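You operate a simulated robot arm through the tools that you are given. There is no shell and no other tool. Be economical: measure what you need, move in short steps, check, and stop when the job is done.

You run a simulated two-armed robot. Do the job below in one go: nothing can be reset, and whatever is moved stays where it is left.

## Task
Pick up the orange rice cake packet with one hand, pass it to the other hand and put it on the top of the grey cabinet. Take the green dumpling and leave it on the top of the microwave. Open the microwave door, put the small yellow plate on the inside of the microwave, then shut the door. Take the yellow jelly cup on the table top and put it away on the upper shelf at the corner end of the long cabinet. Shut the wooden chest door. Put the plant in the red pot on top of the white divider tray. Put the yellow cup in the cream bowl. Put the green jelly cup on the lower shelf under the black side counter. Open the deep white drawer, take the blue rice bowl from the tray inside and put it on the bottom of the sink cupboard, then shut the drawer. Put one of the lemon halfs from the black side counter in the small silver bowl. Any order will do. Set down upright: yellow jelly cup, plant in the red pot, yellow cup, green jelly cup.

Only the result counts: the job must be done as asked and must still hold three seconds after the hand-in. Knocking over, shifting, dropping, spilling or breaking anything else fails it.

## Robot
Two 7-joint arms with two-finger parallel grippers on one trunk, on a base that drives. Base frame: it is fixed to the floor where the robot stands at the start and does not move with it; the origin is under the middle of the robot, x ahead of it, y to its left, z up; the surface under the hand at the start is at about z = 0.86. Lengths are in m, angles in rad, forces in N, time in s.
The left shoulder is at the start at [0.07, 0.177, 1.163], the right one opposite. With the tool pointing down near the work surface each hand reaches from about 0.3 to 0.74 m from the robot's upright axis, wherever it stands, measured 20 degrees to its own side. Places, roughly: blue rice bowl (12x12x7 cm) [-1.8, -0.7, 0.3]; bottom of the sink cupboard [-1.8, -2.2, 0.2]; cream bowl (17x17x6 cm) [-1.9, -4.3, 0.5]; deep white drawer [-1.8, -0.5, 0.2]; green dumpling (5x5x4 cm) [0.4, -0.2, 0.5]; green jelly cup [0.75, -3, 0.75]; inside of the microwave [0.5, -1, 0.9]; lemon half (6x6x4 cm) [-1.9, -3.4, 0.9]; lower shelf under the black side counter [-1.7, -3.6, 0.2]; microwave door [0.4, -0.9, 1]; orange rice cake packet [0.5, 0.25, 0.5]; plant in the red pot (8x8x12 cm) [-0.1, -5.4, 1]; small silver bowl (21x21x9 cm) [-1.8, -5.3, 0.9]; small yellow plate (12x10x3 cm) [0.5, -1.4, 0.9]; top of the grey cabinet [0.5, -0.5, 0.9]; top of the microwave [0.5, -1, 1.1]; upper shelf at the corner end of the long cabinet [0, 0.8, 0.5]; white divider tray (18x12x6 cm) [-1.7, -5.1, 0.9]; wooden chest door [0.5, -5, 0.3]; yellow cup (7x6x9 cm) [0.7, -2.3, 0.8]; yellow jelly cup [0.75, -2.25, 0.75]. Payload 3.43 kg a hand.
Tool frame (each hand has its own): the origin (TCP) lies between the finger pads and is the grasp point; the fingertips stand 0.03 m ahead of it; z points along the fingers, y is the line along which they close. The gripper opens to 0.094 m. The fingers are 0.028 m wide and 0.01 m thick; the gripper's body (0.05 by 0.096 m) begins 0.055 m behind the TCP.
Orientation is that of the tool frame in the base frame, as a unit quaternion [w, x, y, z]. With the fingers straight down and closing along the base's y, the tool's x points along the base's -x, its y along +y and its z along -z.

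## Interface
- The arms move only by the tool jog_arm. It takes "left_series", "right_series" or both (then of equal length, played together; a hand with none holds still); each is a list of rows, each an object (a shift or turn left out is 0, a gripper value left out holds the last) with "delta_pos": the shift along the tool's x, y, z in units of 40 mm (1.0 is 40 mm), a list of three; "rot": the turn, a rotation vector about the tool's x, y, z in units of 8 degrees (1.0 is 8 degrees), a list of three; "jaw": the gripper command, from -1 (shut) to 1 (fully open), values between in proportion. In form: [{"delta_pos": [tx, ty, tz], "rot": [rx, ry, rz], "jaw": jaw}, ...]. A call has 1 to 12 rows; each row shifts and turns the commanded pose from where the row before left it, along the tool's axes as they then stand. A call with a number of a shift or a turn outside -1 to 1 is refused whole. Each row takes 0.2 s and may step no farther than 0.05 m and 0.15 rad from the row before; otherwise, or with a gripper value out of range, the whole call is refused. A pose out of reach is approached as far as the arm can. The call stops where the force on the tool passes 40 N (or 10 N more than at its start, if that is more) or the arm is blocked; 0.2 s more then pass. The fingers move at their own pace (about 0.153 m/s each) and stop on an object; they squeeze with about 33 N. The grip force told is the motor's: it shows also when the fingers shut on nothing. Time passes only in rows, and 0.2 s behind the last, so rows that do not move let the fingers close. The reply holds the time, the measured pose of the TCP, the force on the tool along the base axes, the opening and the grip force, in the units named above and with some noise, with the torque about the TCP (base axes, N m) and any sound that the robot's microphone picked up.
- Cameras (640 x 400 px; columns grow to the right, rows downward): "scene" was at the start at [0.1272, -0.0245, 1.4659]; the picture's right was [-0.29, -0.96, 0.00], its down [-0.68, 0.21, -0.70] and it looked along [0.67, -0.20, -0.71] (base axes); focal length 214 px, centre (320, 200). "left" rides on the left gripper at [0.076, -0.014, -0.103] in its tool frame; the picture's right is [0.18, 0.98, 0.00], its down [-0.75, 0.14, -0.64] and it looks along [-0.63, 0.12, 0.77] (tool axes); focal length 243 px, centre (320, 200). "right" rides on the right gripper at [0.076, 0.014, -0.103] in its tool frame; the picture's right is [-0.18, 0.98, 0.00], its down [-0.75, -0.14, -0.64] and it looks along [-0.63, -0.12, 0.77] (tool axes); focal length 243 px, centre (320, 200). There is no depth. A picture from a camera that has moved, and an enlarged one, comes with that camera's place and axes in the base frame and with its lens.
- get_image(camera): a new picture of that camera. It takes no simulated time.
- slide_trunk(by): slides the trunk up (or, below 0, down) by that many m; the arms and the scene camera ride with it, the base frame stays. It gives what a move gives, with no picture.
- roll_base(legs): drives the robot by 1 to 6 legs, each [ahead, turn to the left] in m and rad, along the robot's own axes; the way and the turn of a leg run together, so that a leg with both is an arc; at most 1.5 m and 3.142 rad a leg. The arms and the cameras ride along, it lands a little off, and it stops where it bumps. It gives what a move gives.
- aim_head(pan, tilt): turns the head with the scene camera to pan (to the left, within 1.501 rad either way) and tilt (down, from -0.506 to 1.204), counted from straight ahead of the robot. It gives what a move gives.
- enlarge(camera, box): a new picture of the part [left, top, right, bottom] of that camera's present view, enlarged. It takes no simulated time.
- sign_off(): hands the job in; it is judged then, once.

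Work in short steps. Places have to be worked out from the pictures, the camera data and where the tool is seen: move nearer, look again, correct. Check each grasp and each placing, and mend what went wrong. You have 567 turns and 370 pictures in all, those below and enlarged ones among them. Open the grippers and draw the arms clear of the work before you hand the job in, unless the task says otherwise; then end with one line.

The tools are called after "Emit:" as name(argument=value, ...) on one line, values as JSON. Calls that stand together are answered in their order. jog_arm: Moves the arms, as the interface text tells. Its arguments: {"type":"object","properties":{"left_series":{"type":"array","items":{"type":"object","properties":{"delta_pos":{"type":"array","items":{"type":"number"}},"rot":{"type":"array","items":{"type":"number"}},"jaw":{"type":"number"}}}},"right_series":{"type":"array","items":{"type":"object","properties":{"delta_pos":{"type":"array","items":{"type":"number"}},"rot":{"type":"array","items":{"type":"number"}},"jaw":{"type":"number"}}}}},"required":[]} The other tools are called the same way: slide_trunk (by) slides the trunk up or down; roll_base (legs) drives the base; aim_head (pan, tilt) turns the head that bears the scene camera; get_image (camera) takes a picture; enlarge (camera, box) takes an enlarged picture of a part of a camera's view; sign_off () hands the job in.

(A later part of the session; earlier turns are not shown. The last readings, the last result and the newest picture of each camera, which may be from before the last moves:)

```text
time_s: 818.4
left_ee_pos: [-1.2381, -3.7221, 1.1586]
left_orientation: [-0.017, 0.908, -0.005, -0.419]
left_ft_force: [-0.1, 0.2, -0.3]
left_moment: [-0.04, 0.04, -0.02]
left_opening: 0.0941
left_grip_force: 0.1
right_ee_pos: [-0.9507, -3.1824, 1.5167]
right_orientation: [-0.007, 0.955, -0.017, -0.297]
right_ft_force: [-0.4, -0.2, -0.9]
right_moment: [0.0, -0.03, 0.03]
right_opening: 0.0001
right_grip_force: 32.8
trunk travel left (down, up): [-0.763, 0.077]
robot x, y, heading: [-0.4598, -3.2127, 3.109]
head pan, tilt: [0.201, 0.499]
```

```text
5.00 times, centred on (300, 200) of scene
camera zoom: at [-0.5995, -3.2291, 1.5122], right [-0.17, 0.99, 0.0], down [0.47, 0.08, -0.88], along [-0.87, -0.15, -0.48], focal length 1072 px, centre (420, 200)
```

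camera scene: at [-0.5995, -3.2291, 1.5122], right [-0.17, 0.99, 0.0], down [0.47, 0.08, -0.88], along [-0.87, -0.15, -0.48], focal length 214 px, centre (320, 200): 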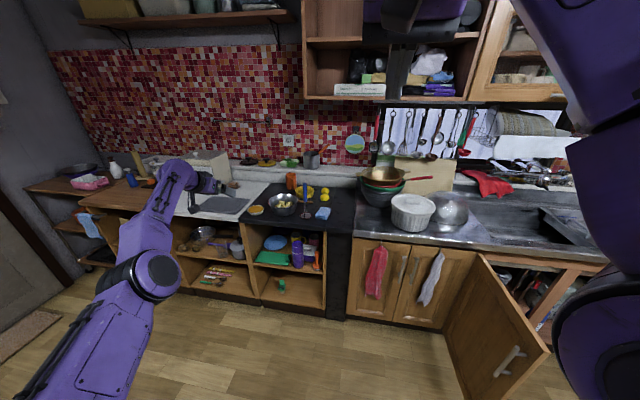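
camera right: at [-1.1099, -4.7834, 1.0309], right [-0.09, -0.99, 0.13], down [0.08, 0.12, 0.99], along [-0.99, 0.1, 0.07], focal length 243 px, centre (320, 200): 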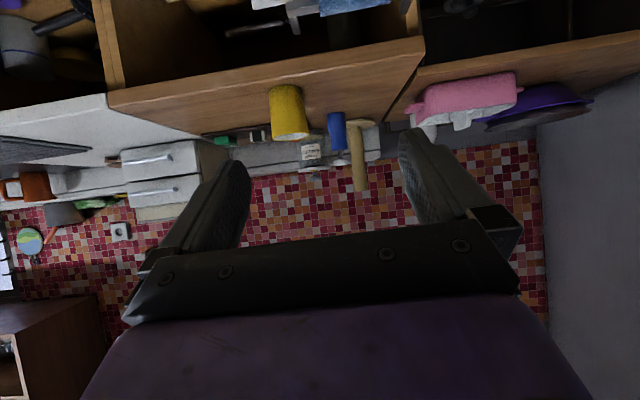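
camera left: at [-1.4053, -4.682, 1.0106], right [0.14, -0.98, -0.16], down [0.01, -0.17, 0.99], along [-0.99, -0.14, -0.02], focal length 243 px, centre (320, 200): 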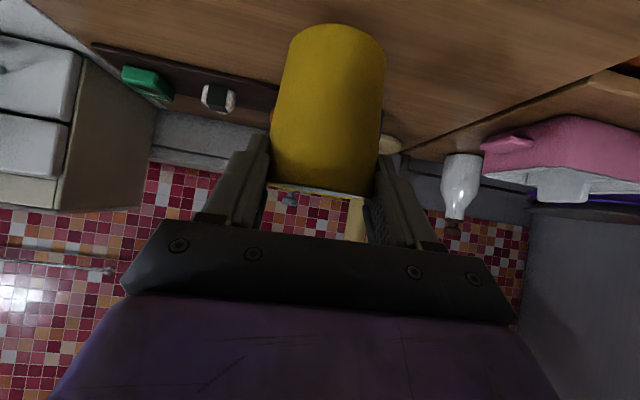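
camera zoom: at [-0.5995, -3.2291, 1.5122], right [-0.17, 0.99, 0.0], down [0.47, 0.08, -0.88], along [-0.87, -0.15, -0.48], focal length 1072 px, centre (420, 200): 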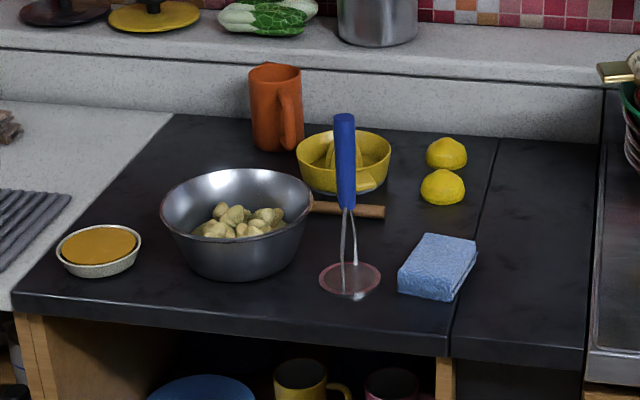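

Lemon halves at ≈(−1.80,−3.405) (front) and (−1.88,−3.41). I'll take the front one with the right hand (its forearm avoids the tall masher). Reposition the base to y≈−3.68.

Emit:
roll_base(legs=[[0, 1.604], [0.465, 0], [0, -1.571], [0.35, 0]])

Emit:
jog_arm(right_series=[{"delta_pos": [0.2, -0.9, 0.3], "jaw": 1}, {"delta_pos": [0.2, -0.9, 0.3]}, {"delta_pos": [0.2, -0.9, 0.3]}, {"delta_pos": [0.2, -0.9, 0.3]}, {"delta_pos": [0.2, -0.9, 0.3]}, {"delta_pos": [0.2, -0.9, 0.3]}, {"delta_pos": [0, 0, 0.9]}, {"delta_pos": [0, 0, 0.9]}])

Emit:
get_image(camera="right")

```text
time_s: 830.6
left_ee_pos: [-1.5963, -4.19, 1.1602]
left_orientation: [-0.012, 0.908, 0.004, -0.419]
left_ft_force: [0.2, 0.7, 0.3]
left_moment: [0.02, 0.0, -0.01]
left_opening: 0.0941
left_grip_force: 0.0
right_ee_pos: [-1.3201, -3.6444, 1.5176]
right_orientation: [-0.006, 0.954, -0.01, -0.299]
right_ft_force: [-0.1, -0.6, 0.2]
right_moment: [0.01, -0.01, -0.01]
right_opening: 0.0
right_grip_force: 33.3
trunk travel left (down, up): [-0.763, 0.077]
robot x, y, heading: [-0.8283, -3.6682, 3.122]
head pan, tilt: [0.201, 0.499]
```

```text
time_s: 832.4
left_ee_pos: [-1.6013, -4.1839, 1.159]
left_orientation: [-0.012, 0.909, 0.002, -0.417]
left_ft_force: [-0.7, -0.8, 0.2]
left_moment: [0.0, 0.02, 0.04]
left_opening: 0.094
left_grip_force: 0.1
right_ee_pos: [-1.3809, -3.4206, 1.393]
right_orientation: [-0.004, 0.956, -0.012, -0.294]
right_ft_force: [-0.3, -0.9, 0.5]
right_moment: [-0.03, -0.01, 0.02]
right_opening: 0.0938
right_grip_force: 0.0
right hand out of reach, approached as far as the arm can: row 2, 3, 4, 5, 7
trunk travel left (down, up): [-0.763, 0.077]
robot x, y, heading: [-0.8278, -3.6672, 3.128]
head pan, tilt: [0.201, 0.499]
```

```text
79 pictures are left
camera right: at [-1.2609, -3.4381, 1.4352], right [-0.18, -0.98, 0.1], down [-0.26, 0.15, 0.95], along [-0.95, 0.14, -0.28], focal length 243 px, centre (320, 200)
```

right: 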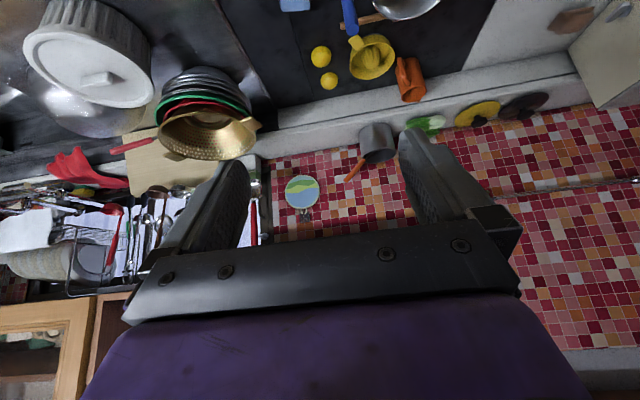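

Move the left hand back from the counter box; then drive closer and lower the right hand toward the front lemon.

Emit:
jog_arm(left_series=[{"delta_pos": [0.3, 0, -0.91]}, {"delta_pos": [0.3, 0, -0.91]}, {"delta_pos": [0.3, 0, -0.91]}, {"delta_pos": [0.3, 0, -0.91]}, {"delta_pos": [0.3, 0, -0.91]}, {"delta_pos": [0.3, 0, -0.91]}, {"delta_pos": [0.3, 0, -0.91]}])

Emit:
roll_base(legs=[[0.28, 0.01]])

Emit:
jog_arm(right_series=[{"delta_pos": [0.5, -0.05, 0.85]}, {"delta_pos": [0.5, 0, 0.85]}, {"delta_pos": [0.5, 0, 0.85]}, {"delta_pos": [0.5, 0, 0.85]}, {"delta_pos": [0.5, 0, 0.85]}, {"delta_pos": [0.5, 0, 0.85]}])

Emit:
get_image(camera="right")

Emit:
get_image(camera="scene")

```text
time_s: 834.0
left_ee_pos: [-1.4819, -4.2816, 1.3098]
left_orientation: [-0.013, 0.908, 0.003, -0.418]
left_ft_force: [0.3, -0.1, 0.0]
left_moment: [0.0, -0.01, 0.02]
left_opening: 0.094
left_grip_force: 0.1
left hand out of reach, approached as far as the arm can: row 1, 2, 3, 4, 5, 6, 7
right_ee_pos: [-1.3745, -3.4244, 1.3987]
right_orientation: [-0.005, 0.954, -0.009, -0.298]
right_ft_force: [-0.3, -0.4, -0.9]
right_moment: [-0.01, 0.03, -0.01]
right_opening: 0.0939
right_grip_force: 0.1
trunk travel left (down, up): [-0.763, 0.077]
robot x, y, heading: [-0.8307, -3.6687, 3.124]
head pan, tilt: [0.201, 0.499]
```

```text
time_s: 836.0
left_ee_pos: [-1.7538, -4.2854, 1.3126]
left_orientation: [-0.011, 0.908, 0.008, -0.419]
left_ft_force: [0.0, 0.3, 0.1]
left_moment: [0.01, 0.01, 0.02]
left_opening: 0.0942
left_grip_force: 0.1
right_ee_pos: [-1.6557, -3.4272, 1.3982]
right_orientation: [-0.003, 0.954, -0.004, -0.299]
right_ft_force: [-0.5, 0.3, 0.5]
right_moment: [-0.01, 0.02, -0.02]
right_opening: 0.0941
right_grip_force: 0.1
trunk travel left (down, up): [-0.763, 0.077]
robot x, y, heading: [-1.1092, -3.6667, 3.132]
head pan, tilt: [0.201, 0.499]
```

```text
time_s: 837.4
left_ee_pos: [-1.7567, -4.2844, 1.3096]
left_orientation: [-0.01, 0.908, 0.009, -0.418]
left_ft_force: [-0.3, 0.0, 0.9]
left_moment: [-0.01, -0.01, 0.02]
left_opening: 0.0942
left_grip_force: 0.0
right_ee_pos: [-1.6758, -3.4238, 1.1595]
right_orientation: [-0.002, 0.955, -0.003, -0.298]
right_ft_force: [-0.4, -0.3, 0.1]
right_moment: [0.01, -0.01, -0.02]
right_opening: 0.0941
right_grip_force: 0.2
trunk travel left (down, up): [-0.763, 0.077]
robot x, y, heading: [-1.107, -3.664, 3.139]
head pan, tilt: [0.201, 0.499]
```

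```text
78 pictures are left
camera right: at [-1.5552, -3.441, 1.2011], right [-0.16, -0.98, 0.1], down [-0.25, 0.14, 0.96], along [-0.95, 0.13, -0.27], focal length 243 px, centre (320, 200)
```

right: 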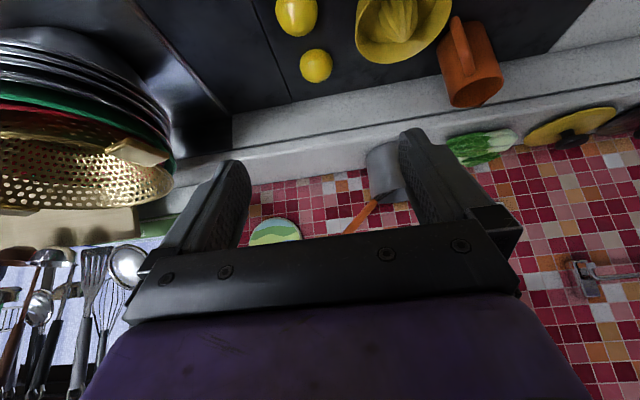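

```text
77 pictures are left
camera scene: at [-1.2493, -3.6837, 1.5121], right [-0.19, 0.98, 0.0], down [0.47, 0.09, -0.88], along [-0.86, -0.17, -0.48], focal length 214 px, centre (320, 200)
```

scene: 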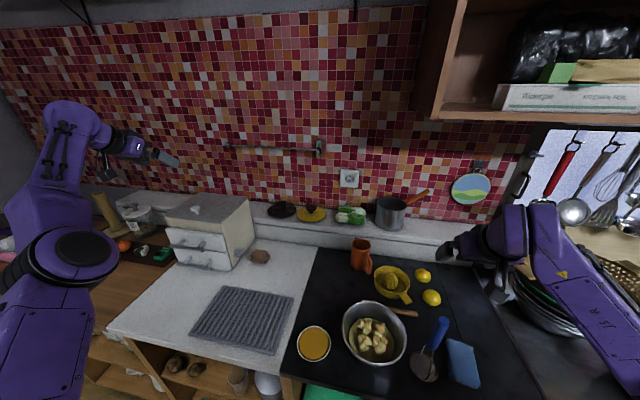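

Front lemon at (−1.79,−3.405). Move to a pre-grasp above it.

Emit:
jog_arm(right_series=[{"delta_pos": [0.28, -0.095, 0.9], "jaw": 0.7}, {"delta_pos": [0.28, -0.095, 0.9]}, {"delta_pos": [0.28, -0.095, 0.9]}, {"delta_pos": [0.28, -0.095, 0.9]}, {"delta_pos": [0.28, -0.095, 0.9]}])

Emit:
get_image(camera="right")

```text
time_s: 838.6
left_ee_pos: [-1.7568, -4.2858, 1.3112]
left_orientation: [-0.011, 0.908, 0.008, -0.418]
left_ft_force: [-0.3, 0.1, 0.5]
left_moment: [0.0, 0.0, 0.0]
left_opening: 0.0941
left_grip_force: 0.0
right_ee_pos: [-1.7745, -3.4153, 1.0206]
right_orientation: [-0.008, 0.957, 0.003, -0.29]
right_ft_force: [0.9, 0.4, -0.4]
right_moment: [-0.01, -0.04, 0.0]
right_opening: 0.0798
right_grip_force: 0.1
right hand out of reach, approached as far as the arm can: row 2, 3, 4, 5
trunk travel left (down, up): [-0.763, 0.077]
robot x, y, heading: [-1.1057, -3.665, 3.137]
head pan, tilt: [0.201, 0.499]
```

```text
76 pictures are left
camera right: at [-1.6546, -3.4315, 1.0644], right [-0.15, -0.98, 0.09], down [-0.27, 0.13, 0.95], along [-0.95, 0.12, -0.29], focal length 243 px, centre (320, 200)
```

right: 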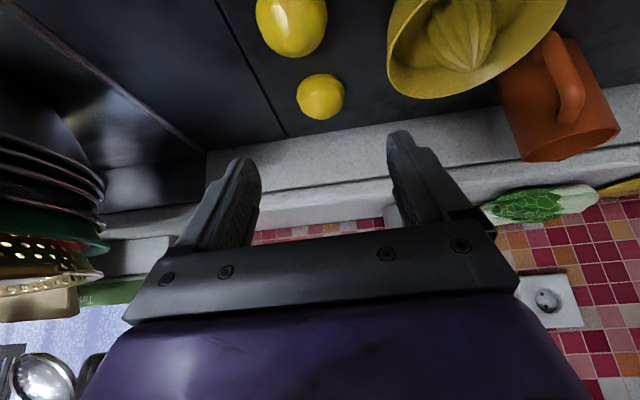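

Emit:
slide_trunk(by=-0.085)

Emit:
get_image(camera="right")

```text
time_s: 839.8
left_ee_pos: [-1.756, -4.2859, 1.2257]
left_orientation: [-0.011, 0.908, 0.008, -0.418]
left_ft_force: [-0.4, 0.5, 0.1]
left_moment: [0.04, 0.0, -0.01]
left_opening: 0.0941
left_grip_force: 0.1
right_ee_pos: [-1.773, -3.4149, 0.9375]
right_orientation: [-0.007, 0.957, 0.004, -0.291]
right_ft_force: [-0.1, 0.2, -0.3]
right_moment: [0.0, -0.03, -0.01]
right_opening: 0.0801
right_grip_force: 0.2
trunk travel left (down, up): [-0.678, 0.162]
robot x, y, heading: [-1.1103, -3.6631, 3.135]
head pan, tilt: [0.201, 0.499]
```

```text
75 pictures are left
camera right: at [-1.6533, -3.4316, 0.9806], right [-0.15, -0.98, 0.09], down [-0.27, 0.13, 0.95], along [-0.95, 0.12, -0.28], focal length 243 px, centre (320, 200)
```

right: 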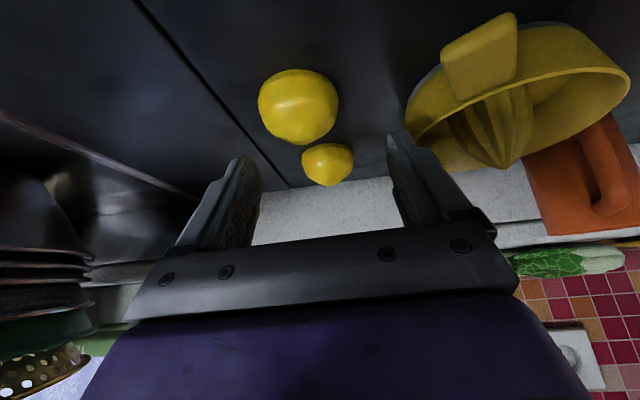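

Emit:
slide_trunk(by=-0.035)

Emit:
jog_arm(right_series=[{"delta_pos": [0, -0.2, 0.12]}, {"jaw": 0.3}, {"jaw": -1}, {"jaw": -1}])

Emit:
get_image(camera="right")

```text
time_s: 840.6
left_ee_pos: [-1.7555, -4.2848, 1.192]
left_orientation: [-0.01, 0.909, 0.009, -0.418]
left_ft_force: [0.1, -0.5, 1.1]
left_moment: [-0.02, 0.01, 0.03]
left_opening: 0.0942
left_grip_force: 0.1
right_ee_pos: [-1.7728, -3.4168, 0.9025]
right_orientation: [-0.007, 0.957, 0.003, -0.291]
right_ft_force: [-0.2, 0.4, 1.1]
right_moment: [0.01, 0.01, 0.03]
right_opening: 0.0798
right_grip_force: 0.1
trunk travel left (down, up): [-0.643, 0.197]
robot x, y, heading: [-1.1063, -3.6673, 3.134]
head pan, tilt: [0.201, 0.499]
```

```text
time_s: 841.6
left_ee_pos: [-1.7555, -4.2865, 1.1901]
left_orientation: [-0.01, 0.908, 0.008, -0.418]
left_ft_force: [-0.6, -0.2, -0.2]
left_moment: [-0.03, -0.03, -0.01]
left_opening: 0.0941
left_grip_force: 0.0
right_ee_pos: [-1.776, -3.4086, 0.8987]
right_orientation: [-0.008, 0.957, 0.003, -0.289]
right_ft_force: [0.5, 0.4, 1.5]
right_moment: [0.04, -0.02, -0.03]
right_opening: 0.0504
right_grip_force: 33.0
trunk travel left (down, up): [-0.643, 0.197]
robot x, y, heading: [-1.1106, -3.6675, 3.142]
head pan, tilt: [0.201, 0.499]
```

```text
74 pictures are left
camera right: at [-1.656, -3.424, 0.9409], right [-0.15, -0.98, 0.09], down [-0.27, 0.12, 0.95], along [-0.95, 0.12, -0.28], focal length 243 px, centre (320, 200)
```

right: 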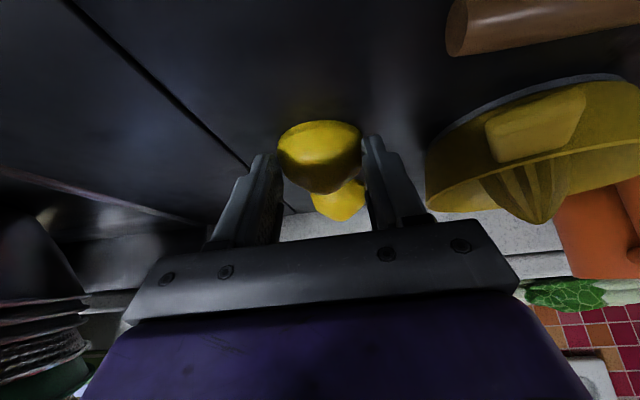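

Lemon half gripped (50 mm). Lift with the trunk and back off.

Emit:
slide_trunk(by=0.18)

Emit:
roll_base(legs=[[-0.6, 0]])

Emit:
get_image(camera="right")

```text
time_s: 843.6
left_ee_pos: [-1.7567, -4.2848, 1.371]
left_orientation: [-0.01, 0.908, 0.008, -0.419]
left_ft_force: [-0.3, 0.7, 0.0]
left_moment: [0.03, -0.03, 0.01]
left_opening: 0.0941
left_grip_force: 0.1
right_ee_pos: [-1.7761, -3.4078, 1.0775]
right_orientation: [-0.007, 0.957, 0.004, -0.29]
right_ft_force: [-0.6, 0.0, -1.6]
right_moment: [0.0, -0.03, 0.01]
right_opening: 0.0504
right_grip_force: 32.9
trunk travel left (down, up): [-0.823, 0.017]
robot x, y, heading: [-1.1094, -3.667, 3.134]
head pan, tilt: [0.201, 0.499]
```

```text
time_s: 846.9
left_ee_pos: [-1.1722, -4.2865, 1.3701]
left_orientation: [-0.012, 0.909, 0.006, -0.417]
left_ft_force: [-0.5, 0.1, 0.8]
left_moment: [-0.02, 0.01, -0.04]
left_opening: 0.0942
left_grip_force: 0.0
right_ee_pos: [-1.1872, -3.4091, 1.0773]
right_orientation: [-0.007, 0.957, 0.001, -0.29]
right_ft_force: [0.1, -0.1, -1.1]
right_moment: [-0.02, -0.01, -0.01]
right_opening: 0.0491
right_grip_force: 32.5
trunk travel left (down, up): [-0.823, 0.017]
robot x, y, heading: [-0.5253, -3.6773, 3.135]
head pan, tilt: [0.201, 0.499]
```

```text
73 pictures are left
camera right: at [-1.0677, -3.426, 1.1203], right [-0.16, -0.98, 0.09], down [-0.27, 0.13, 0.95], along [-0.95, 0.13, -0.29], focal length 243 px, centre (320, 200)
```

right: 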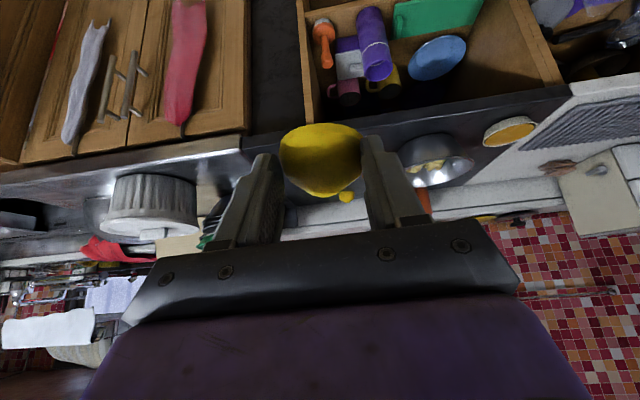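

Held. The silver bowl is near the corner, so the right hand must reach across; I test that reach here in free space.

Emit:
jog_arm(right_series=[{"delta_pos": [0, 0.94, 0]}, {"delta_pos": [0, 0.94, 0]}, {"delta_pos": [0, 0.94, 0]}, {"delta_pos": [0, 0.94, 0]}, {"delta_pos": [0, 0.94, 0]}, {"delta_pos": [0, 0.94, 0]}, {"delta_pos": [0, 0.94, 0]}, {"delta_pos": [0, 0.94, 0]}])

```text
time_s: 848.7
left_ee_pos: [-1.1712, -4.288, 1.3708]
left_orientation: [-0.013, 0.909, 0.006, -0.417]
left_ft_force: [0.2, -0.5, 1.3]
left_moment: [0.01, 0.01, 0.01]
left_opening: 0.0942
left_grip_force: 0.0
right_ee_pos: [-1.1488, -3.6945, 1.0992]
right_orientation: [-0.009, 0.957, 0.004, -0.289]
right_ft_force: [0.4, -0.6, 0.0]
right_moment: [0.04, -0.03, -0.01]
right_opening: 0.0489
right_grip_force: 33.4
right hand out of reach, approached as far as the arm can: row 5, 6, 7, 8
trunk travel left (down, up): [-0.823, 0.017]
robot x, y, heading: [-0.5167, -3.6684, 3.133]
head pan, tilt: [0.201, 0.499]
```

Right reach across is limited by the left elbow near the wall, so I'll pass the lemon to the left hand via the white counter's front edge (y≈−4.31).

Emit:
roll_base(legs=[[0, 1.579], [0.62, 0], [0, -1.571], [0.38, 0]])

Emit:
aim_head(pan=0.0, tilt=0.7)

Emit:
get_image(camera="scene")

```text
time_s: 861.9
left_ee_pos: [-1.5468, -4.8975, 1.371]
left_orientation: [-0.013, 0.908, 0.004, -0.419]
left_ft_force: [-0.6, -0.3, 0.6]
left_moment: [0.04, -0.05, 0.01]
left_opening: 0.0941
left_grip_force: 0.1
right_ee_pos: [-1.5249, -4.3019, 1.0992]
right_orientation: [-0.011, 0.957, 0.0, -0.29]
right_ft_force: [0.0, 0.5, -1.4]
right_moment: [0.03, -0.03, 0.03]
right_opening: 0.0485
right_grip_force: 32.8
trunk travel left (down, up): [-0.823, 0.017]
robot x, y, heading: [-0.895, -4.2796, 3.127]
head pan, tilt: [0.201, 0.499]
```

```text
time_s: 862.7
left_ee_pos: [-1.5489, -4.8974, 1.3696]
left_orientation: [-0.012, 0.908, 0.005, -0.418]
left_ft_force: [-0.4, -0.2, -0.7]
left_moment: [0.0, 0.03, 0.01]
left_opening: 0.0939
left_grip_force: 0.1
right_ee_pos: [-1.5251, -4.3024, 1.099]
right_orientation: [-0.01, 0.957, 0.001, -0.289]
right_ft_force: [-1.3, 0.3, 0.0]
right_moment: [0.0, -0.04, 0.01]
right_opening: 0.0486
right_grip_force: 33.1
trunk travel left (down, up): [-0.823, 0.017]
robot x, y, heading: [-0.896, -4.2849, 3.131]
head pan, tilt: [0.0, 0.7]
```

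```text
72 pictures are left
camera scene: at [-1.0321, -4.2823, 1.5544], right [0.01, 1.0, 0.0], down [0.64, -0.01, -0.76], along [-0.76, 0.01, -0.64], focal length 214 px, centre (320, 200)
```

scene: 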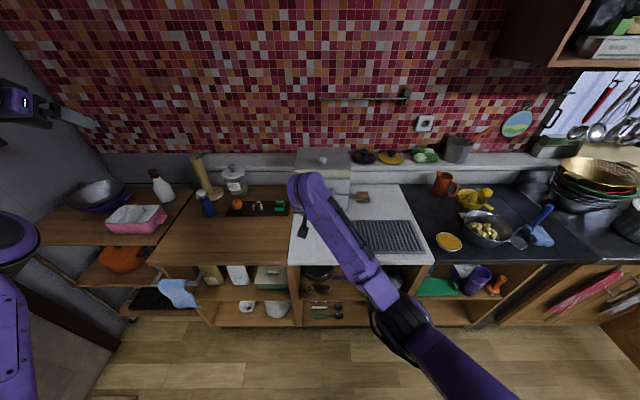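

Emit:
roll_base(legs=[[0.035, 0]])

Emit:
slide_trunk(by=-0.185)

Emit:
slide_trunk(by=-0.01)

Emit:
get_image(camera="right")

```text
time_s: 863.5
left_ee_pos: [-1.5714, -4.8979, 1.3769]
left_orientation: [-0.012, 0.906, 0.006, -0.422]
left_ft_force: [1.4, 0.2, 0.8]
left_moment: [0.0, 0.03, 0.02]
left_opening: 0.0942
left_grip_force: 0.1
right_ee_pos: [-1.552, -4.3018, 1.1039]
right_orientation: [-0.01, 0.956, 0.002, -0.294]
right_ft_force: [0.9, -0.1, 0.4]
right_moment: [-0.02, 0.0, 0.0]
right_opening: 0.0484
right_grip_force: 33.5
trunk travel left (down, up): [-0.823, 0.017]
robot x, y, heading: [-0.9302, -4.2862, 3.128]
head pan, tilt: [0.0, 0.7]
```

```text
time_s: 865.6
left_ee_pos: [-1.5816, -4.8981, 1.1862]
left_orientation: [-0.011, 0.908, 0.007, -0.419]
left_ft_force: [-0.6, 0.2, -0.4]
left_moment: [-0.01, 0.0, 0.0]
left_opening: 0.0941
left_grip_force: 0.1
right_ee_pos: [-1.5585, -4.3027, 0.9143]
right_orientation: [-0.01, 0.957, 0.002, -0.29]
right_ft_force: [-0.9, 0.0, 0.0]
right_moment: [-0.01, -0.03, 0.0]
right_opening: 0.0487
right_grip_force: 33.2
trunk travel left (down, up): [-0.638, 0.202]
robot x, y, heading: [-0.9274, -4.2806, 3.132]
head pan, tilt: [0.0, 0.7]
```

```text
time_s: 866.1
left_ee_pos: [-1.5808, -4.8978, 1.1759]
left_orientation: [-0.012, 0.908, 0.006, -0.419]
left_ft_force: [0.4, -0.6, 0.6]
left_moment: [0.02, -0.02, 0.0]
left_opening: 0.094
left_grip_force: 0.1
right_ee_pos: [-1.5586, -4.3032, 0.9042]
right_orientation: [-0.01, 0.957, 0.002, -0.29]
right_ft_force: [1.2, 0.0, -0.4]
right_moment: [-0.02, -0.02, -0.02]
right_opening: 0.0488
right_grip_force: 32.8
trunk travel left (down, up): [-0.628, 0.212]
robot x, y, heading: [-0.9311, -4.2843, 3.128]
head pan, tilt: [0.0, 0.7]
```

```text
71 pictures are left
camera right: at [-1.4391, -4.3192, 0.9471], right [-0.15, -0.98, 0.08], down [-0.27, 0.12, 0.95], along [-0.95, 0.13, -0.29], focal length 243 px, centre (320, 200)
```

right: 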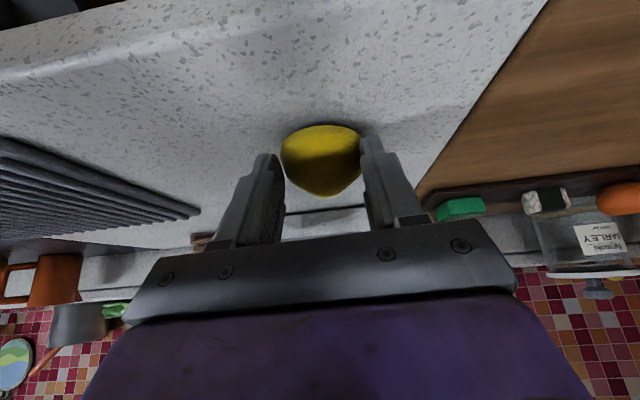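

Just above the counter; two more small steps and release.

Emit:
slide_trunk(by=-0.008)

Emit:
jog_arm(right_series=[{"jaw": 0.2}, {"jaw": 0.7}, {"jaw": 0.7}, {"delta_pos": [0, 0, -0.7]}, {"delta_pos": [0, 0, -0.9]}, {"delta_pos": [-0.2, -0.3, -0.9]}])

Emit:
get_image(camera="right")

```text
time_s: 866.7
left_ee_pos: [-1.5815, -4.8981, 1.1687]
left_orientation: [-0.011, 0.908, 0.006, -0.419]
left_ft_force: [0.2, 0.0, 0.6]
left_moment: [0.02, 0.01, -0.01]
left_opening: 0.0939
left_grip_force: 0.1
right_ee_pos: [-1.558, -4.3024, 0.8981]
right_orientation: [-0.01, 0.957, 0.002, -0.291]
right_ft_force: [-1.6, -0.2, 5.7]
right_moment: [0.15, 0.14, 0.06]
right_opening: 0.0485
right_grip_force: 33.3
trunk travel left (down, up): [-0.62, 0.22]
robot x, y, heading: [-0.9252, -4.2849, 3.127]
head pan, tilt: [0.0, 0.7]
```

```text
time_s: 868.1
left_ee_pos: [-1.582, -4.8975, 1.1677]
left_orientation: [-0.012, 0.908, 0.005, -0.418]
left_ft_force: [-0.3, -0.5, 0.3]
left_moment: [-0.02, -0.01, 0.02]
left_opening: 0.0939
left_grip_force: 0.1
right_ee_pos: [-1.5086, -4.292, 0.986]
right_orientation: [-0.01, 0.957, 0.001, -0.291]
right_ft_force: [0.6, -0.7, 0.0]
right_moment: [-0.02, -0.02, -0.01]
right_opening: 0.08
right_grip_force: 0.1
trunk travel left (down, up): [-0.62, 0.22]
robot x, y, heading: [-0.9287, -4.2821, 3.131]
head pan, tilt: [0.0, 0.7]
```

```text
70 pictures are left
camera right: at [-1.3888, -4.3086, 1.029], right [-0.16, -0.98, 0.08], down [-0.27, 0.12, 0.95], along [-0.95, 0.13, -0.29], focal length 243 px, centre (320, 200)
```

right: 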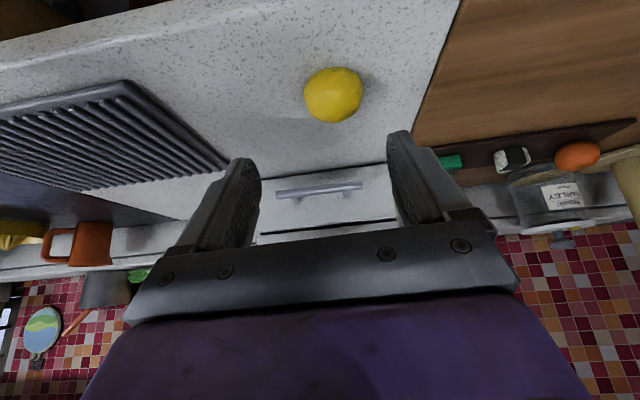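

Lemon sits at (−1.563,−4.303). Now bring the left hand: shift base right and approach.

Emit:
roll_base(legs=[[-0.3, 0], [0, -1.571], [0.44, 0], [0, 1.571]])

Emit:
jog_arm(left_series=[{"delta_pos": [0.7, -0.7, 0.5]}, {"delta_pos": [0.7, -0.7, 0.5]}, {"delta_pos": [0.7, -0.7, 0.5]}, {"delta_pos": [0.6, -0.7, 0.5]}, {"delta_pos": [0, -0.7, 0]}, {"delta_pos": [0, -0.7, 0]}, {}, {}], right_series=[{"delta_pos": [-0.3, 0, -0.9]}, {"delta_pos": [-0.3, 0, -0.9]}, {"delta_pos": [-0.3, 0, -0.9]}, {"delta_pos": [-0.3, 0, -0.9]}, {"delta_pos": [-0.3, 0, -0.9]}, {"delta_pos": [-0.3, 0, -0.9]}, {"delta_pos": [-0.3, 0, -0.9]}, {"delta_pos": [-0.3, 0, -0.9]}])

Emit:
get_image(camera="left")

```text
time_s: 880.0
left_ee_pos: [-1.2924, -4.4447, 1.1676]
left_orientation: [-0.016, 0.908, -0.005, -0.419]
left_ft_force: [-0.3, -0.6, 0.0]
left_moment: [-0.03, 0.03, 0.02]
left_opening: 0.0937
left_grip_force: 0.1
right_ee_pos: [-1.2073, -3.841, 0.9859]
right_orientation: [-0.012, 0.957, -0.007, -0.29]
right_ft_force: [-0.2, -0.1, -0.3]
right_moment: [0.01, -0.02, 0.01]
right_opening: 0.0803
right_grip_force: 0.0
trunk travel left (down, up): [-0.62, 0.22]
robot x, y, heading: [-0.6307, -3.8422, 3.11]
head pan, tilt: [0.0, 0.7]
```

```text
time_s: 881.9
left_ee_pos: [-1.3914, -4.345, 1.0825]
left_orientation: [-0.018, 0.908, -0.006, -0.419]
left_ft_force: [0.3, 0.3, -0.3]
left_moment: [0.0, 0.0, 0.01]
left_opening: 0.094
left_grip_force: 0.0
left hand out of reach, approached as far as the arm can: row 1, 2, 3, 4, 5, 6
right_ee_pos: [-1.1264, -3.8508, 1.2787]
right_orientation: [-0.013, 0.957, -0.008, -0.29]
right_ft_force: [-0.3, 0.5, -0.9]
right_moment: [0.03, 0.01, -0.01]
right_opening: 0.0798
right_grip_force: 0.1
trunk travel left (down, up): [-0.62, 0.22]
robot x, y, heading: [-0.6209, -3.8446, 3.104]
head pan, tilt: [0.0, 0.7]
```

```text
69 pictures are left
camera left: at [-1.2615, -4.3356, 1.0911], right [0.1, -0.98, -0.17], down [0.0, -0.17, 0.99], along [-1.0, -0.1, -0.02], focal length 243 px, centre (320, 200)
```

left: 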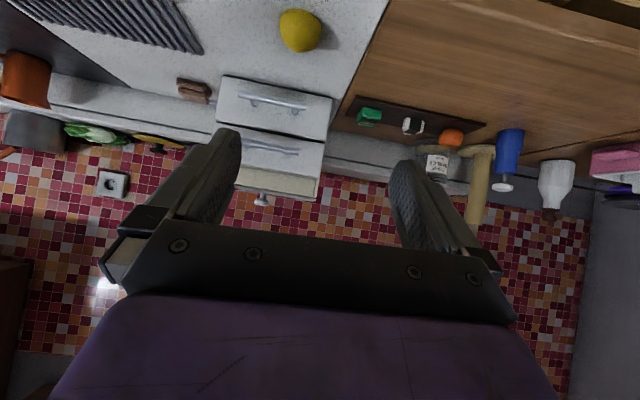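

Emit:
roll_base(legs=[[0.1, 0]])

Emit:
jog_arm(left_series=[{"delta_pos": [0.78, -0.33, 0.65], "jaw": 0.7}, {"delta_pos": [0.78, -0.33, 0.65]}, {"delta_pos": [0.78, -0.33, 0.65]}])

Emit:
get_image(camera="left")

```text
time_s: 883.0
left_ee_pos: [-1.4921, -4.3428, 1.0824]
left_orientation: [-0.016, 0.909, -0.004, -0.417]
left_ft_force: [0.2, -0.1, -0.3]
left_moment: [-0.01, 0.03, -0.04]
left_opening: 0.0939
left_grip_force: 0.1
right_ee_pos: [-1.2274, -3.8453, 1.2775]
right_orientation: [-0.013, 0.957, -0.009, -0.29]
right_ft_force: [-1.0, 0.9, 0.3]
right_moment: [0.02, -0.01, 0.02]
right_opening: 0.08
right_grip_force: 0.0
trunk travel left (down, up): [-0.62, 0.22]
robot x, y, heading: [-0.7253, -3.8387, 3.11]
head pan, tilt: [0.0, 0.7]
```

```text
time_s: 883.8
left_ee_pos: [-1.5262, -4.3173, 0.9649]
left_orientation: [-0.017, 0.908, -0.005, -0.418]
left_ft_force: [-0.2, -0.2, -0.3]
left_moment: [-0.01, 0.0, 0.01]
left_opening: 0.0799
left_grip_force: 0.0
left hand out of reach, approached as far as the arm can: row 1, 2, 3
right_ee_pos: [-1.2296, -3.8465, 1.2766]
right_orientation: [-0.014, 0.957, -0.008, -0.289]
right_ft_force: [-0.4, -0.2, -0.6]
right_moment: [-0.01, 0.0, 0.0]
right_opening: 0.0799
right_grip_force: 0.1
trunk travel left (down, up): [-0.62, 0.22]
robot x, y, heading: [-0.7259, -3.8407, 3.11]
head pan, tilt: [0.0, 0.7]
```

```text
68 pictures are left
camera left: at [-1.3977, -4.3061, 0.9736], right [0.1, -0.98, -0.17], down [-0.01, -0.17, 0.99], along [-1.0, -0.1, -0.02], focal length 243 px, centre (320, 200)
```

left: 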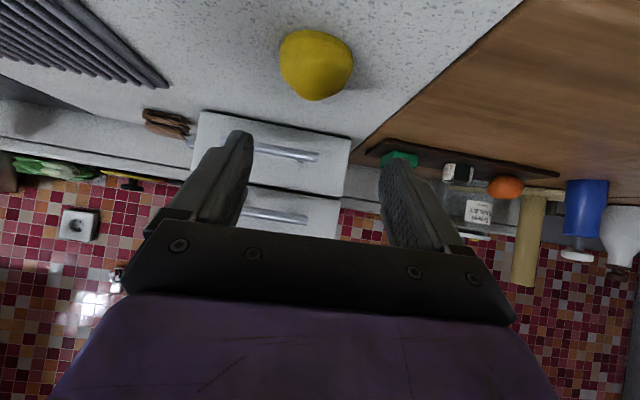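

Emit:
roll_base(legs=[[-0.045, 0]])

Emit:
jog_arm(left_series=[{"delta_pos": [0.05, -0.3, 0.85]}, {"delta_pos": [0.1, 0, 0.85]}, {"delta_pos": [0.1, 0, 0.85]}])

Emit:
get_image(camera="left")

```text
time_s: 884.7
left_ee_pos: [-1.4821, -4.3178, 0.9639]
left_orientation: [-0.018, 0.909, -0.005, -0.417]
left_ft_force: [-0.6, 0.3, 0.0]
left_moment: [0.03, -0.02, -0.04]
left_opening: 0.0794
left_grip_force: 0.0
right_ee_pos: [-1.1855, -3.8482, 1.2764]
right_orientation: [-0.014, 0.957, -0.009, -0.289]
right_ft_force: [0.0, -0.4, -0.3]
right_moment: [0.03, 0.04, 0.02]
right_opening: 0.08
right_grip_force: 0.1
trunk travel left (down, up): [-0.62, 0.22]
robot x, y, heading: [-0.6843, -3.8426, 3.105]
head pan, tilt: [0.0, 0.7]
```

```text
time_s: 885.5
left_ee_pos: [-1.4978, -4.2866, 0.9055]
left_orientation: [-0.016, 0.909, -0.005, -0.418]
left_ft_force: [0.6, -0.1, 0.4]
left_moment: [0.02, 0.03, 0.03]
left_opening: 0.0798
left_grip_force: 0.0
left hand out of reach, approached as far as the arm can: row 1, 2, 3
right_ee_pos: [-1.1837, -3.847, 1.2762]
right_orientation: [-0.013, 0.957, -0.009, -0.289]
right_ft_force: [0.2, 0.2, -0.5]
right_moment: [0.04, -0.01, -0.02]
right_opening: 0.0798
right_grip_force: 0.0
trunk travel left (down, up): [-0.62, 0.22]
robot x, y, heading: [-0.6812, -3.8413, 3.099]
head pan, tilt: [0.0, 0.7]
```

```text
67 pictures are left
camera left: at [-1.3688, -4.2756, 0.9141], right [0.1, -0.98, -0.17], down [-0.01, -0.17, 0.99], along [-1.0, -0.09, -0.02], focal length 243 px, centre (320, 200)
```

left: 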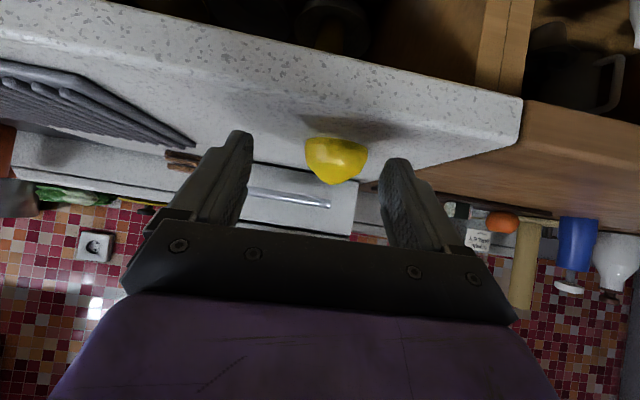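

Emit:
jog_arm(left_series=[{"delta_pos": [0.1, 0.4, 0]}])

Emit:
roll_base(legs=[[0.058, 0]])

Emit:
get_image(camera="left")

```text
time_s: 885.9
left_ee_pos: [-1.4912, -4.3021, 0.9007]
left_orientation: [-0.018, 0.908, -0.005, -0.419]
left_ft_force: [-1.4, 0.3, 0.5]
left_moment: [0.04, 0.01, 0.0]
left_opening: 0.0797
left_grip_force: 0.0
left hand out of reach, approached as far as the arm can: row 1
right_ee_pos: [-1.1833, -3.8486, 1.277]
right_orientation: [-0.012, 0.957, -0.008, -0.29]
right_ft_force: [-0.2, -0.5, 0.1]
right_moment: [0.04, 0.02, -0.01]
right_opening: 0.0801
right_grip_force: 0.1
trunk travel left (down, up): [-0.62, 0.22]
robot x, y, heading: [-0.6844, -3.8432, 3.107]
head pan, tilt: [0.0, 0.7]
```

```text
time_s: 886.9
left_ee_pos: [-1.5443, -4.2993, 0.9065]
left_orientation: [-0.016, 0.907, -0.004, -0.421]
left_ft_force: [0.4, 0.5, 0.5]
left_moment: [0.0, -0.01, -0.02]
left_opening: 0.0798
left_grip_force: 0.0
right_ee_pos: [-1.2339, -3.8452, 1.2801]
right_orientation: [-0.013, 0.956, -0.009, -0.292]
right_ft_force: [0.3, 0.4, 0.6]
right_moment: [0.0, 0.02, -0.02]
right_opening: 0.0798
right_grip_force: 0.0
trunk travel left (down, up): [-0.62, 0.22]
robot x, y, heading: [-0.7373, -3.8377, 3.103]
head pan, tilt: [0.0, 0.7]
```

```text
66 pictures are left
camera left: at [-1.4153, -4.2891, 0.9145], right [0.1, -0.98, -0.17], down [0.0, -0.17, 0.99], along [-1.0, -0.1, -0.02], focal length 243 px, centre (320, 200)
```

left: 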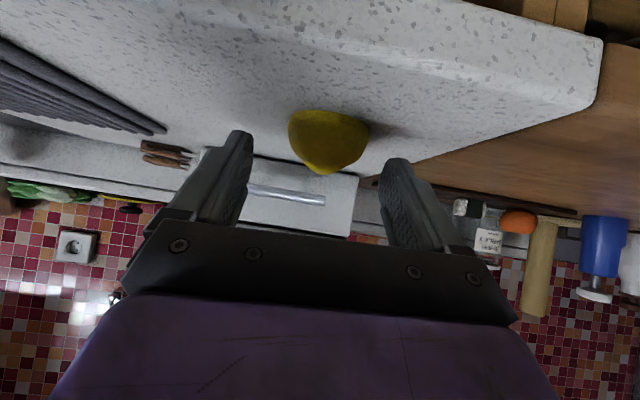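

Emit:
roll_base(legs=[[0.015, 0]])

Emit:
slide_trunk(by=-0.009)

Emit:
jog_arm(left_series=[{"jaw": 0.2}, {"jaw": -1}, {"jaw": -1}])

Emit:
slide_trunk(by=0.2)

Emit:
get_image(camera="left")

```text
time_s: 887.6
left_ee_pos: [-1.5625, -4.2989, 0.9024]
left_orientation: [-0.017, 0.908, -0.004, -0.419]
left_ft_force: [-0.3, -0.8, 0.6]
left_moment: [0.01, 0.0, 0.02]
left_opening: 0.08
left_grip_force: 0.1
right_ee_pos: [-1.2552, -3.8446, 1.2775]
right_orientation: [-0.013, 0.957, -0.008, -0.29]
right_ft_force: [0.7, 0.0, 1.1]
right_moment: [-0.04, -0.03, -0.01]
right_opening: 0.0798
right_grip_force: 0.0
trunk travel left (down, up): [-0.62, 0.22]
robot x, y, heading: [-0.751, -3.8365, 3.107]
head pan, tilt: [0.0, 0.7]
```

```text
time_s: 888.2
left_ee_pos: [-1.5629, -4.2998, 0.8943]
left_orientation: [-0.017, 0.908, -0.005, -0.418]
left_ft_force: [-0.4, -0.5, 0.1]
left_moment: [0.01, -0.01, 0.02]
left_opening: 0.0798
left_grip_force: 0.1
right_ee_pos: [-1.2559, -3.844, 1.2679]
right_orientation: [-0.014, 0.957, -0.009, -0.29]
right_ft_force: [1.2, 0.1, -0.5]
right_moment: [-0.01, 0.01, 0.02]
right_opening: 0.0799
right_grip_force: 0.1
trunk travel left (down, up): [-0.611, 0.229]
robot x, y, heading: [-0.7575, -3.8391, 3.107]
head pan, tilt: [0.0, 0.7]
```

```text
time_s: 889.0
left_ee_pos: [-1.5627, -4.2988, 0.894]
left_orientation: [-0.017, 0.908, -0.005, -0.418]
left_ft_force: [0.0, 0.7, 1.0]
left_moment: [0.07, 0.02, 0.0]
left_opening: 0.0502
left_grip_force: 33.2
right_ee_pos: [-1.2555, -3.8451, 1.268]
right_orientation: [-0.013, 0.957, -0.009, -0.29]
right_ft_force: [0.1, 0.4, 0.8]
right_moment: [0.0, -0.02, 0.04]
right_opening: 0.0798
right_grip_force: 0.1
trunk travel left (down, up): [-0.611, 0.229]
robot x, y, heading: [-0.7543, -3.8391, 3.101]
head pan, tilt: [0.0, 0.7]
```

```text
time_s: 891.2
left_ee_pos: [-1.5638, -4.2997, 1.0921]
left_orientation: [-0.017, 0.908, -0.005, -0.419]
left_ft_force: [-0.7, -0.6, 0.2]
left_moment: [0.0, 0.0, -0.01]
left_opening: 0.05
left_grip_force: 33.1
right_ee_pos: [-1.2568, -3.8455, 1.4692]
right_orientation: [-0.013, 0.957, -0.008, -0.289]
right_ft_force: [-0.3, -1.0, -0.1]
right_moment: [-0.03, 0.04, -0.05]
right_opening: 0.0799
right_grip_force: 0.0
trunk travel left (down, up): [-0.811, 0.029]
robot x, y, heading: [-0.7558, -3.8399, 3.111]
head pan, tilt: [0.0, 0.7]
```

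```text
65 pictures are left
camera left: at [-1.4351, -4.2888, 1.1011], right [0.1, -0.98, -0.17], down [-0.01, -0.17, 0.99], along [-1.0, -0.09, -0.02], focal length 243 px, centre (320, 200)
```

left: 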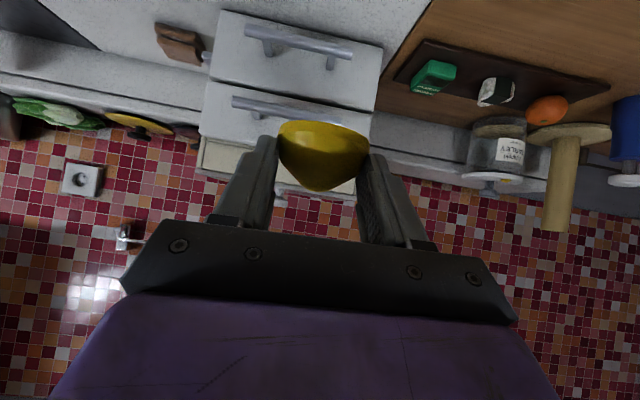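

Held by the left. I travel backwards along −y (hands pointing +y) to avoid the wall shelf, then face the silver bowl.

Emit:
roll_base(legs=[[-0.3, 0], [0, -1.54], [-0.98, 0], [0, 1.571]])

Emit:
aim_head(pan=0.35, tilt=0.5)

Emit:
get_image(camera="scene")

Emit:
enlarge(camera="scene", box=[240, 140, 380, 230])

```text
time_s: 905.5
left_ee_pos: [-1.2874, -5.2753, 1.0915]
left_orientation: [-0.02, 0.908, -0.014, -0.418]
left_ft_force: [0.8, -0.2, -0.6]
left_moment: [0.04, -0.01, -0.01]
left_opening: 0.0494
left_grip_force: 33.5
right_ee_pos: [-0.9703, -4.8263, 1.4701]
right_orientation: [-0.016, 0.957, -0.018, -0.29]
right_ft_force: [0.3, 0.1, 0.1]
right_moment: [0.02, 0.05, -0.02]
right_opening: 0.08
right_grip_force: 0.1
trunk travel left (down, up): [-0.811, 0.029]
robot x, y, heading: [-0.4666, -4.8303, 3.085]
head pan, tilt: [0.0, 0.7]
```

```text
time_s: 906.3
left_ee_pos: [-1.2872, -5.2753, 1.093]
left_orientation: [-0.021, 0.908, -0.014, -0.418]
left_ft_force: [0.4, 0.0, 0.3]
left_moment: [0.0, 0.04, -0.04]
left_opening: 0.0497
left_grip_force: 32.9
right_ee_pos: [-0.9711, -4.8264, 1.4694]
right_orientation: [-0.017, 0.957, -0.018, -0.289]
right_ft_force: [-0.6, -0.7, 0.0]
right_moment: [0.05, 0.03, 0.02]
right_opening: 0.0799
right_grip_force: 0.1
trunk travel left (down, up): [-0.811, 0.029]
robot x, y, heading: [-0.473, -4.8281, 3.088]
head pan, tilt: [0.351, 0.499]
```

```text
64 pictures are left
camera scene: at [-0.6075, -4.8555, 1.5601], right [-0.29, 0.96, 0.0], down [0.46, 0.14, -0.88], along [-0.84, -0.26, -0.48], focal length 214 px, centre (320, 200)
```

scene: 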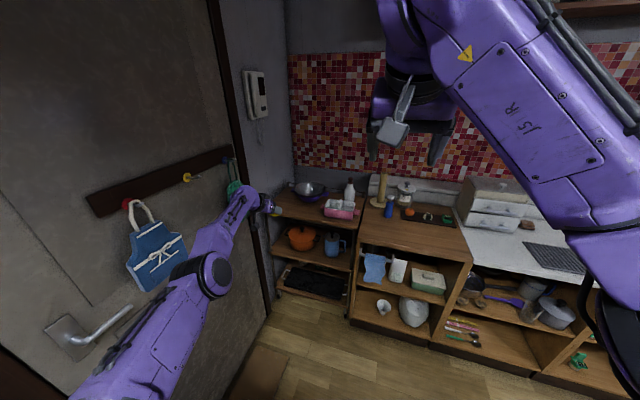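

```text
4.44 times, centred on (310, 185) of scene
camera zoom: at [-0.6075, -4.8555, 1.5601], right [-0.29, 0.96, 0.0], down [0.46, 0.14, -0.88], along [-0.84, -0.26, -0.48], focal length 953 px, centre (364, 267)
```

zoom: 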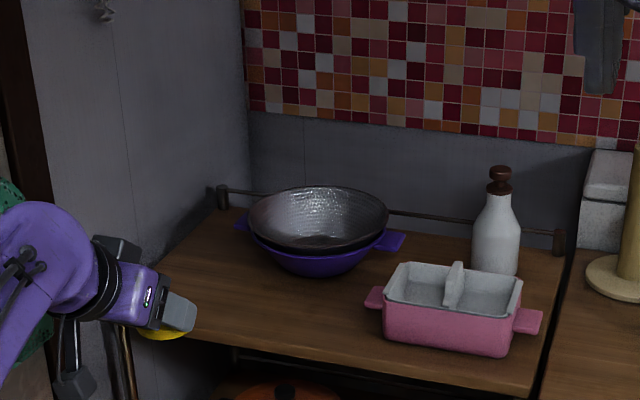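

Silver bowl centre (−1.83,−5.306), rim z≈0.934. Straighten heading and drive in over it.

Emit:
roll_base(legs=[[0, 0.05], [0.4, 0]])

Emit:
roll_base(legs=[[0.16, 0]])

Emit:
get_image(camera="left")

Emit:
get_image(camera="scene")

```text
time_s: 909.2
left_ee_pos: [-1.6641, -5.3178, 1.0931]
left_orientation: [-0.011, 0.908, 0.009, -0.418]
left_ft_force: [0.2, 0.4, 0.0]
left_moment: [-0.02, -0.05, -0.01]
left_opening: 0.0496
left_grip_force: 33.1
right_ee_pos: [-1.3699, -4.853, 1.4696]
right_orientation: [-0.008, 0.957, 0.008, -0.291]
right_ft_force: [-0.8, -0.3, -1.2]
right_moment: [-0.01, 0.04, 0.02]
right_opening: 0.0802
right_grip_force: 0.0
trunk travel left (down, up): [-0.811, 0.029]
robot x, y, heading: [-0.8742, -4.8299, 3.141]
head pan, tilt: [0.351, 0.499]
```

```text
time_s: 910.6
left_ee_pos: [-1.822, -5.3185, 1.0948]
left_orientation: [-0.009, 0.908, 0.011, -0.419]
left_ft_force: [0.5, 0.4, 0.0]
left_moment: [0.05, -0.03, -0.01]
left_opening: 0.0497
left_grip_force: 32.7
right_ee_pos: [-1.5287, -4.854, 1.4703]
right_orientation: [-0.008, 0.957, 0.009, -0.291]
right_ft_force: [0.9, 0.1, 0.4]
right_moment: [0.0, 0.0, -0.01]
right_opening: 0.0798
right_grip_force: 0.1
trunk travel left (down, up): [-0.811, 0.029]
robot x, y, heading: [-1.0334, -4.8327, -3.135]
head pan, tilt: [0.351, 0.499]
```

```text
62 pictures are left
camera left: at [-1.6928, -5.3039, 1.1029], right [0.13, -0.98, -0.17], down [0.0, -0.17, 0.99], along [-0.99, -0.13, -0.02], focal length 243 px, centre (320, 200)
```

left: 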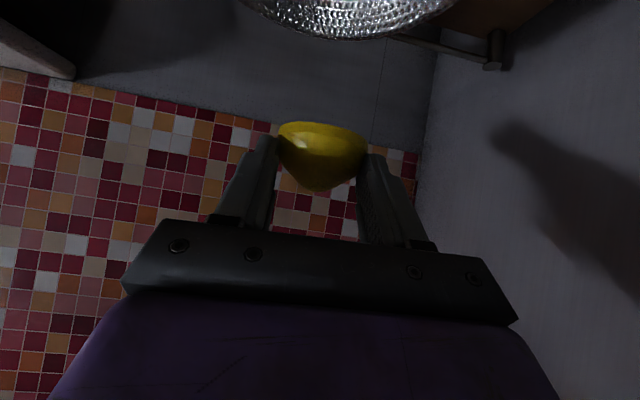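

```text
61 pictures are left
camera scene: at [-1.1652, -4.862, 1.5605], right [-0.35, 0.94, 0.0], down [0.45, 0.17, -0.88], along [-0.82, -0.3, -0.48], focal length 214 px, centre (320, 200)
```

scene: 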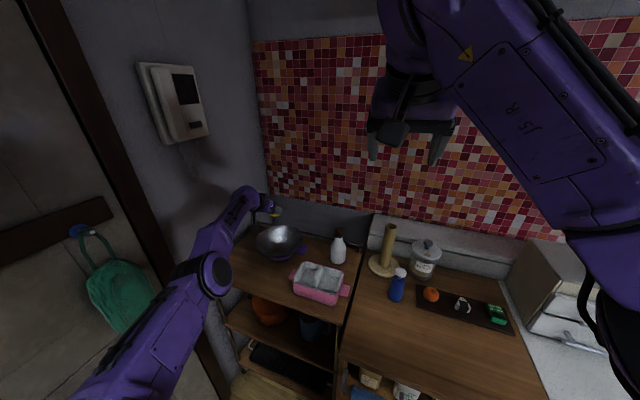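

Hand is over the bowl. Shift 2 cm right and lower.

Emit:
jog_arm(left_series=[{"delta_pos": [0, -0.5, 0]}])

Emit:
slide_trunk(by=-0.15)

Emit:
get_image(camera="left")

```text
time_s: 911.0
left_ee_pos: [-1.8277, -5.3027, 1.0934]
left_orientation: [-0.009, 0.908, 0.011, -0.418]
left_ft_force: [-0.2, -0.4, -0.3]
left_moment: [0.0, -0.02, -0.01]
left_opening: 0.0496
left_grip_force: 32.7
left hand out of reach, approached as far as the arm can: row 1
right_ee_pos: [-1.5322, -4.8527, 1.4704]
right_orientation: [-0.007, 0.957, 0.01, -0.291]
right_ft_force: [-0.2, 0.4, 0.2]
right_moment: [-0.01, 0.01, 0.05]
right_opening: 0.0798
right_grip_force: 0.1
trunk travel left (down, up): [-0.811, 0.029]
robot x, y, heading: [-1.0321, -4.8268, -3.138]
head pan, tilt: [0.351, 0.499]
```

```text
time_s: 912.8
left_ee_pos: [-1.8281, -5.3018, 0.9434]
left_orientation: [-0.009, 0.908, 0.012, -0.418]
left_ft_force: [0.7, 0.0, 0.4]
left_moment: [-0.02, -0.02, 0.01]
left_opening: 0.0498
left_grip_force: 32.7
right_ee_pos: [-1.5309, -4.8529, 1.3197]
right_orientation: [-0.008, 0.957, 0.009, -0.291]
right_ft_force: [-1.4, -0.7, 0.0]
right_moment: [0.01, 0.04, 0.01]
right_opening: 0.0797
right_grip_force: 0.1
trunk travel left (down, up): [-0.661, 0.179]
robot x, y, heading: [-1.0322, -4.832, -3.142]
head pan, tilt: [0.351, 0.499]
```

```text
60 pictures are left
camera left: at [-1.7001, -5.2871, 0.952], right [0.13, -0.98, -0.17], down [0.0, -0.17, 0.99], along [-0.99, -0.13, -0.02], focal length 243 px, centre (320, 200)
```

left: 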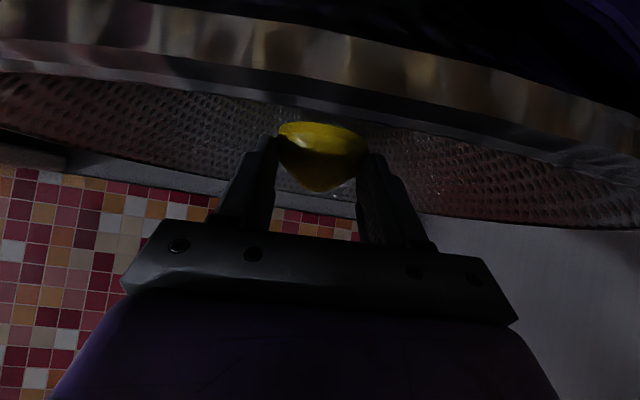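

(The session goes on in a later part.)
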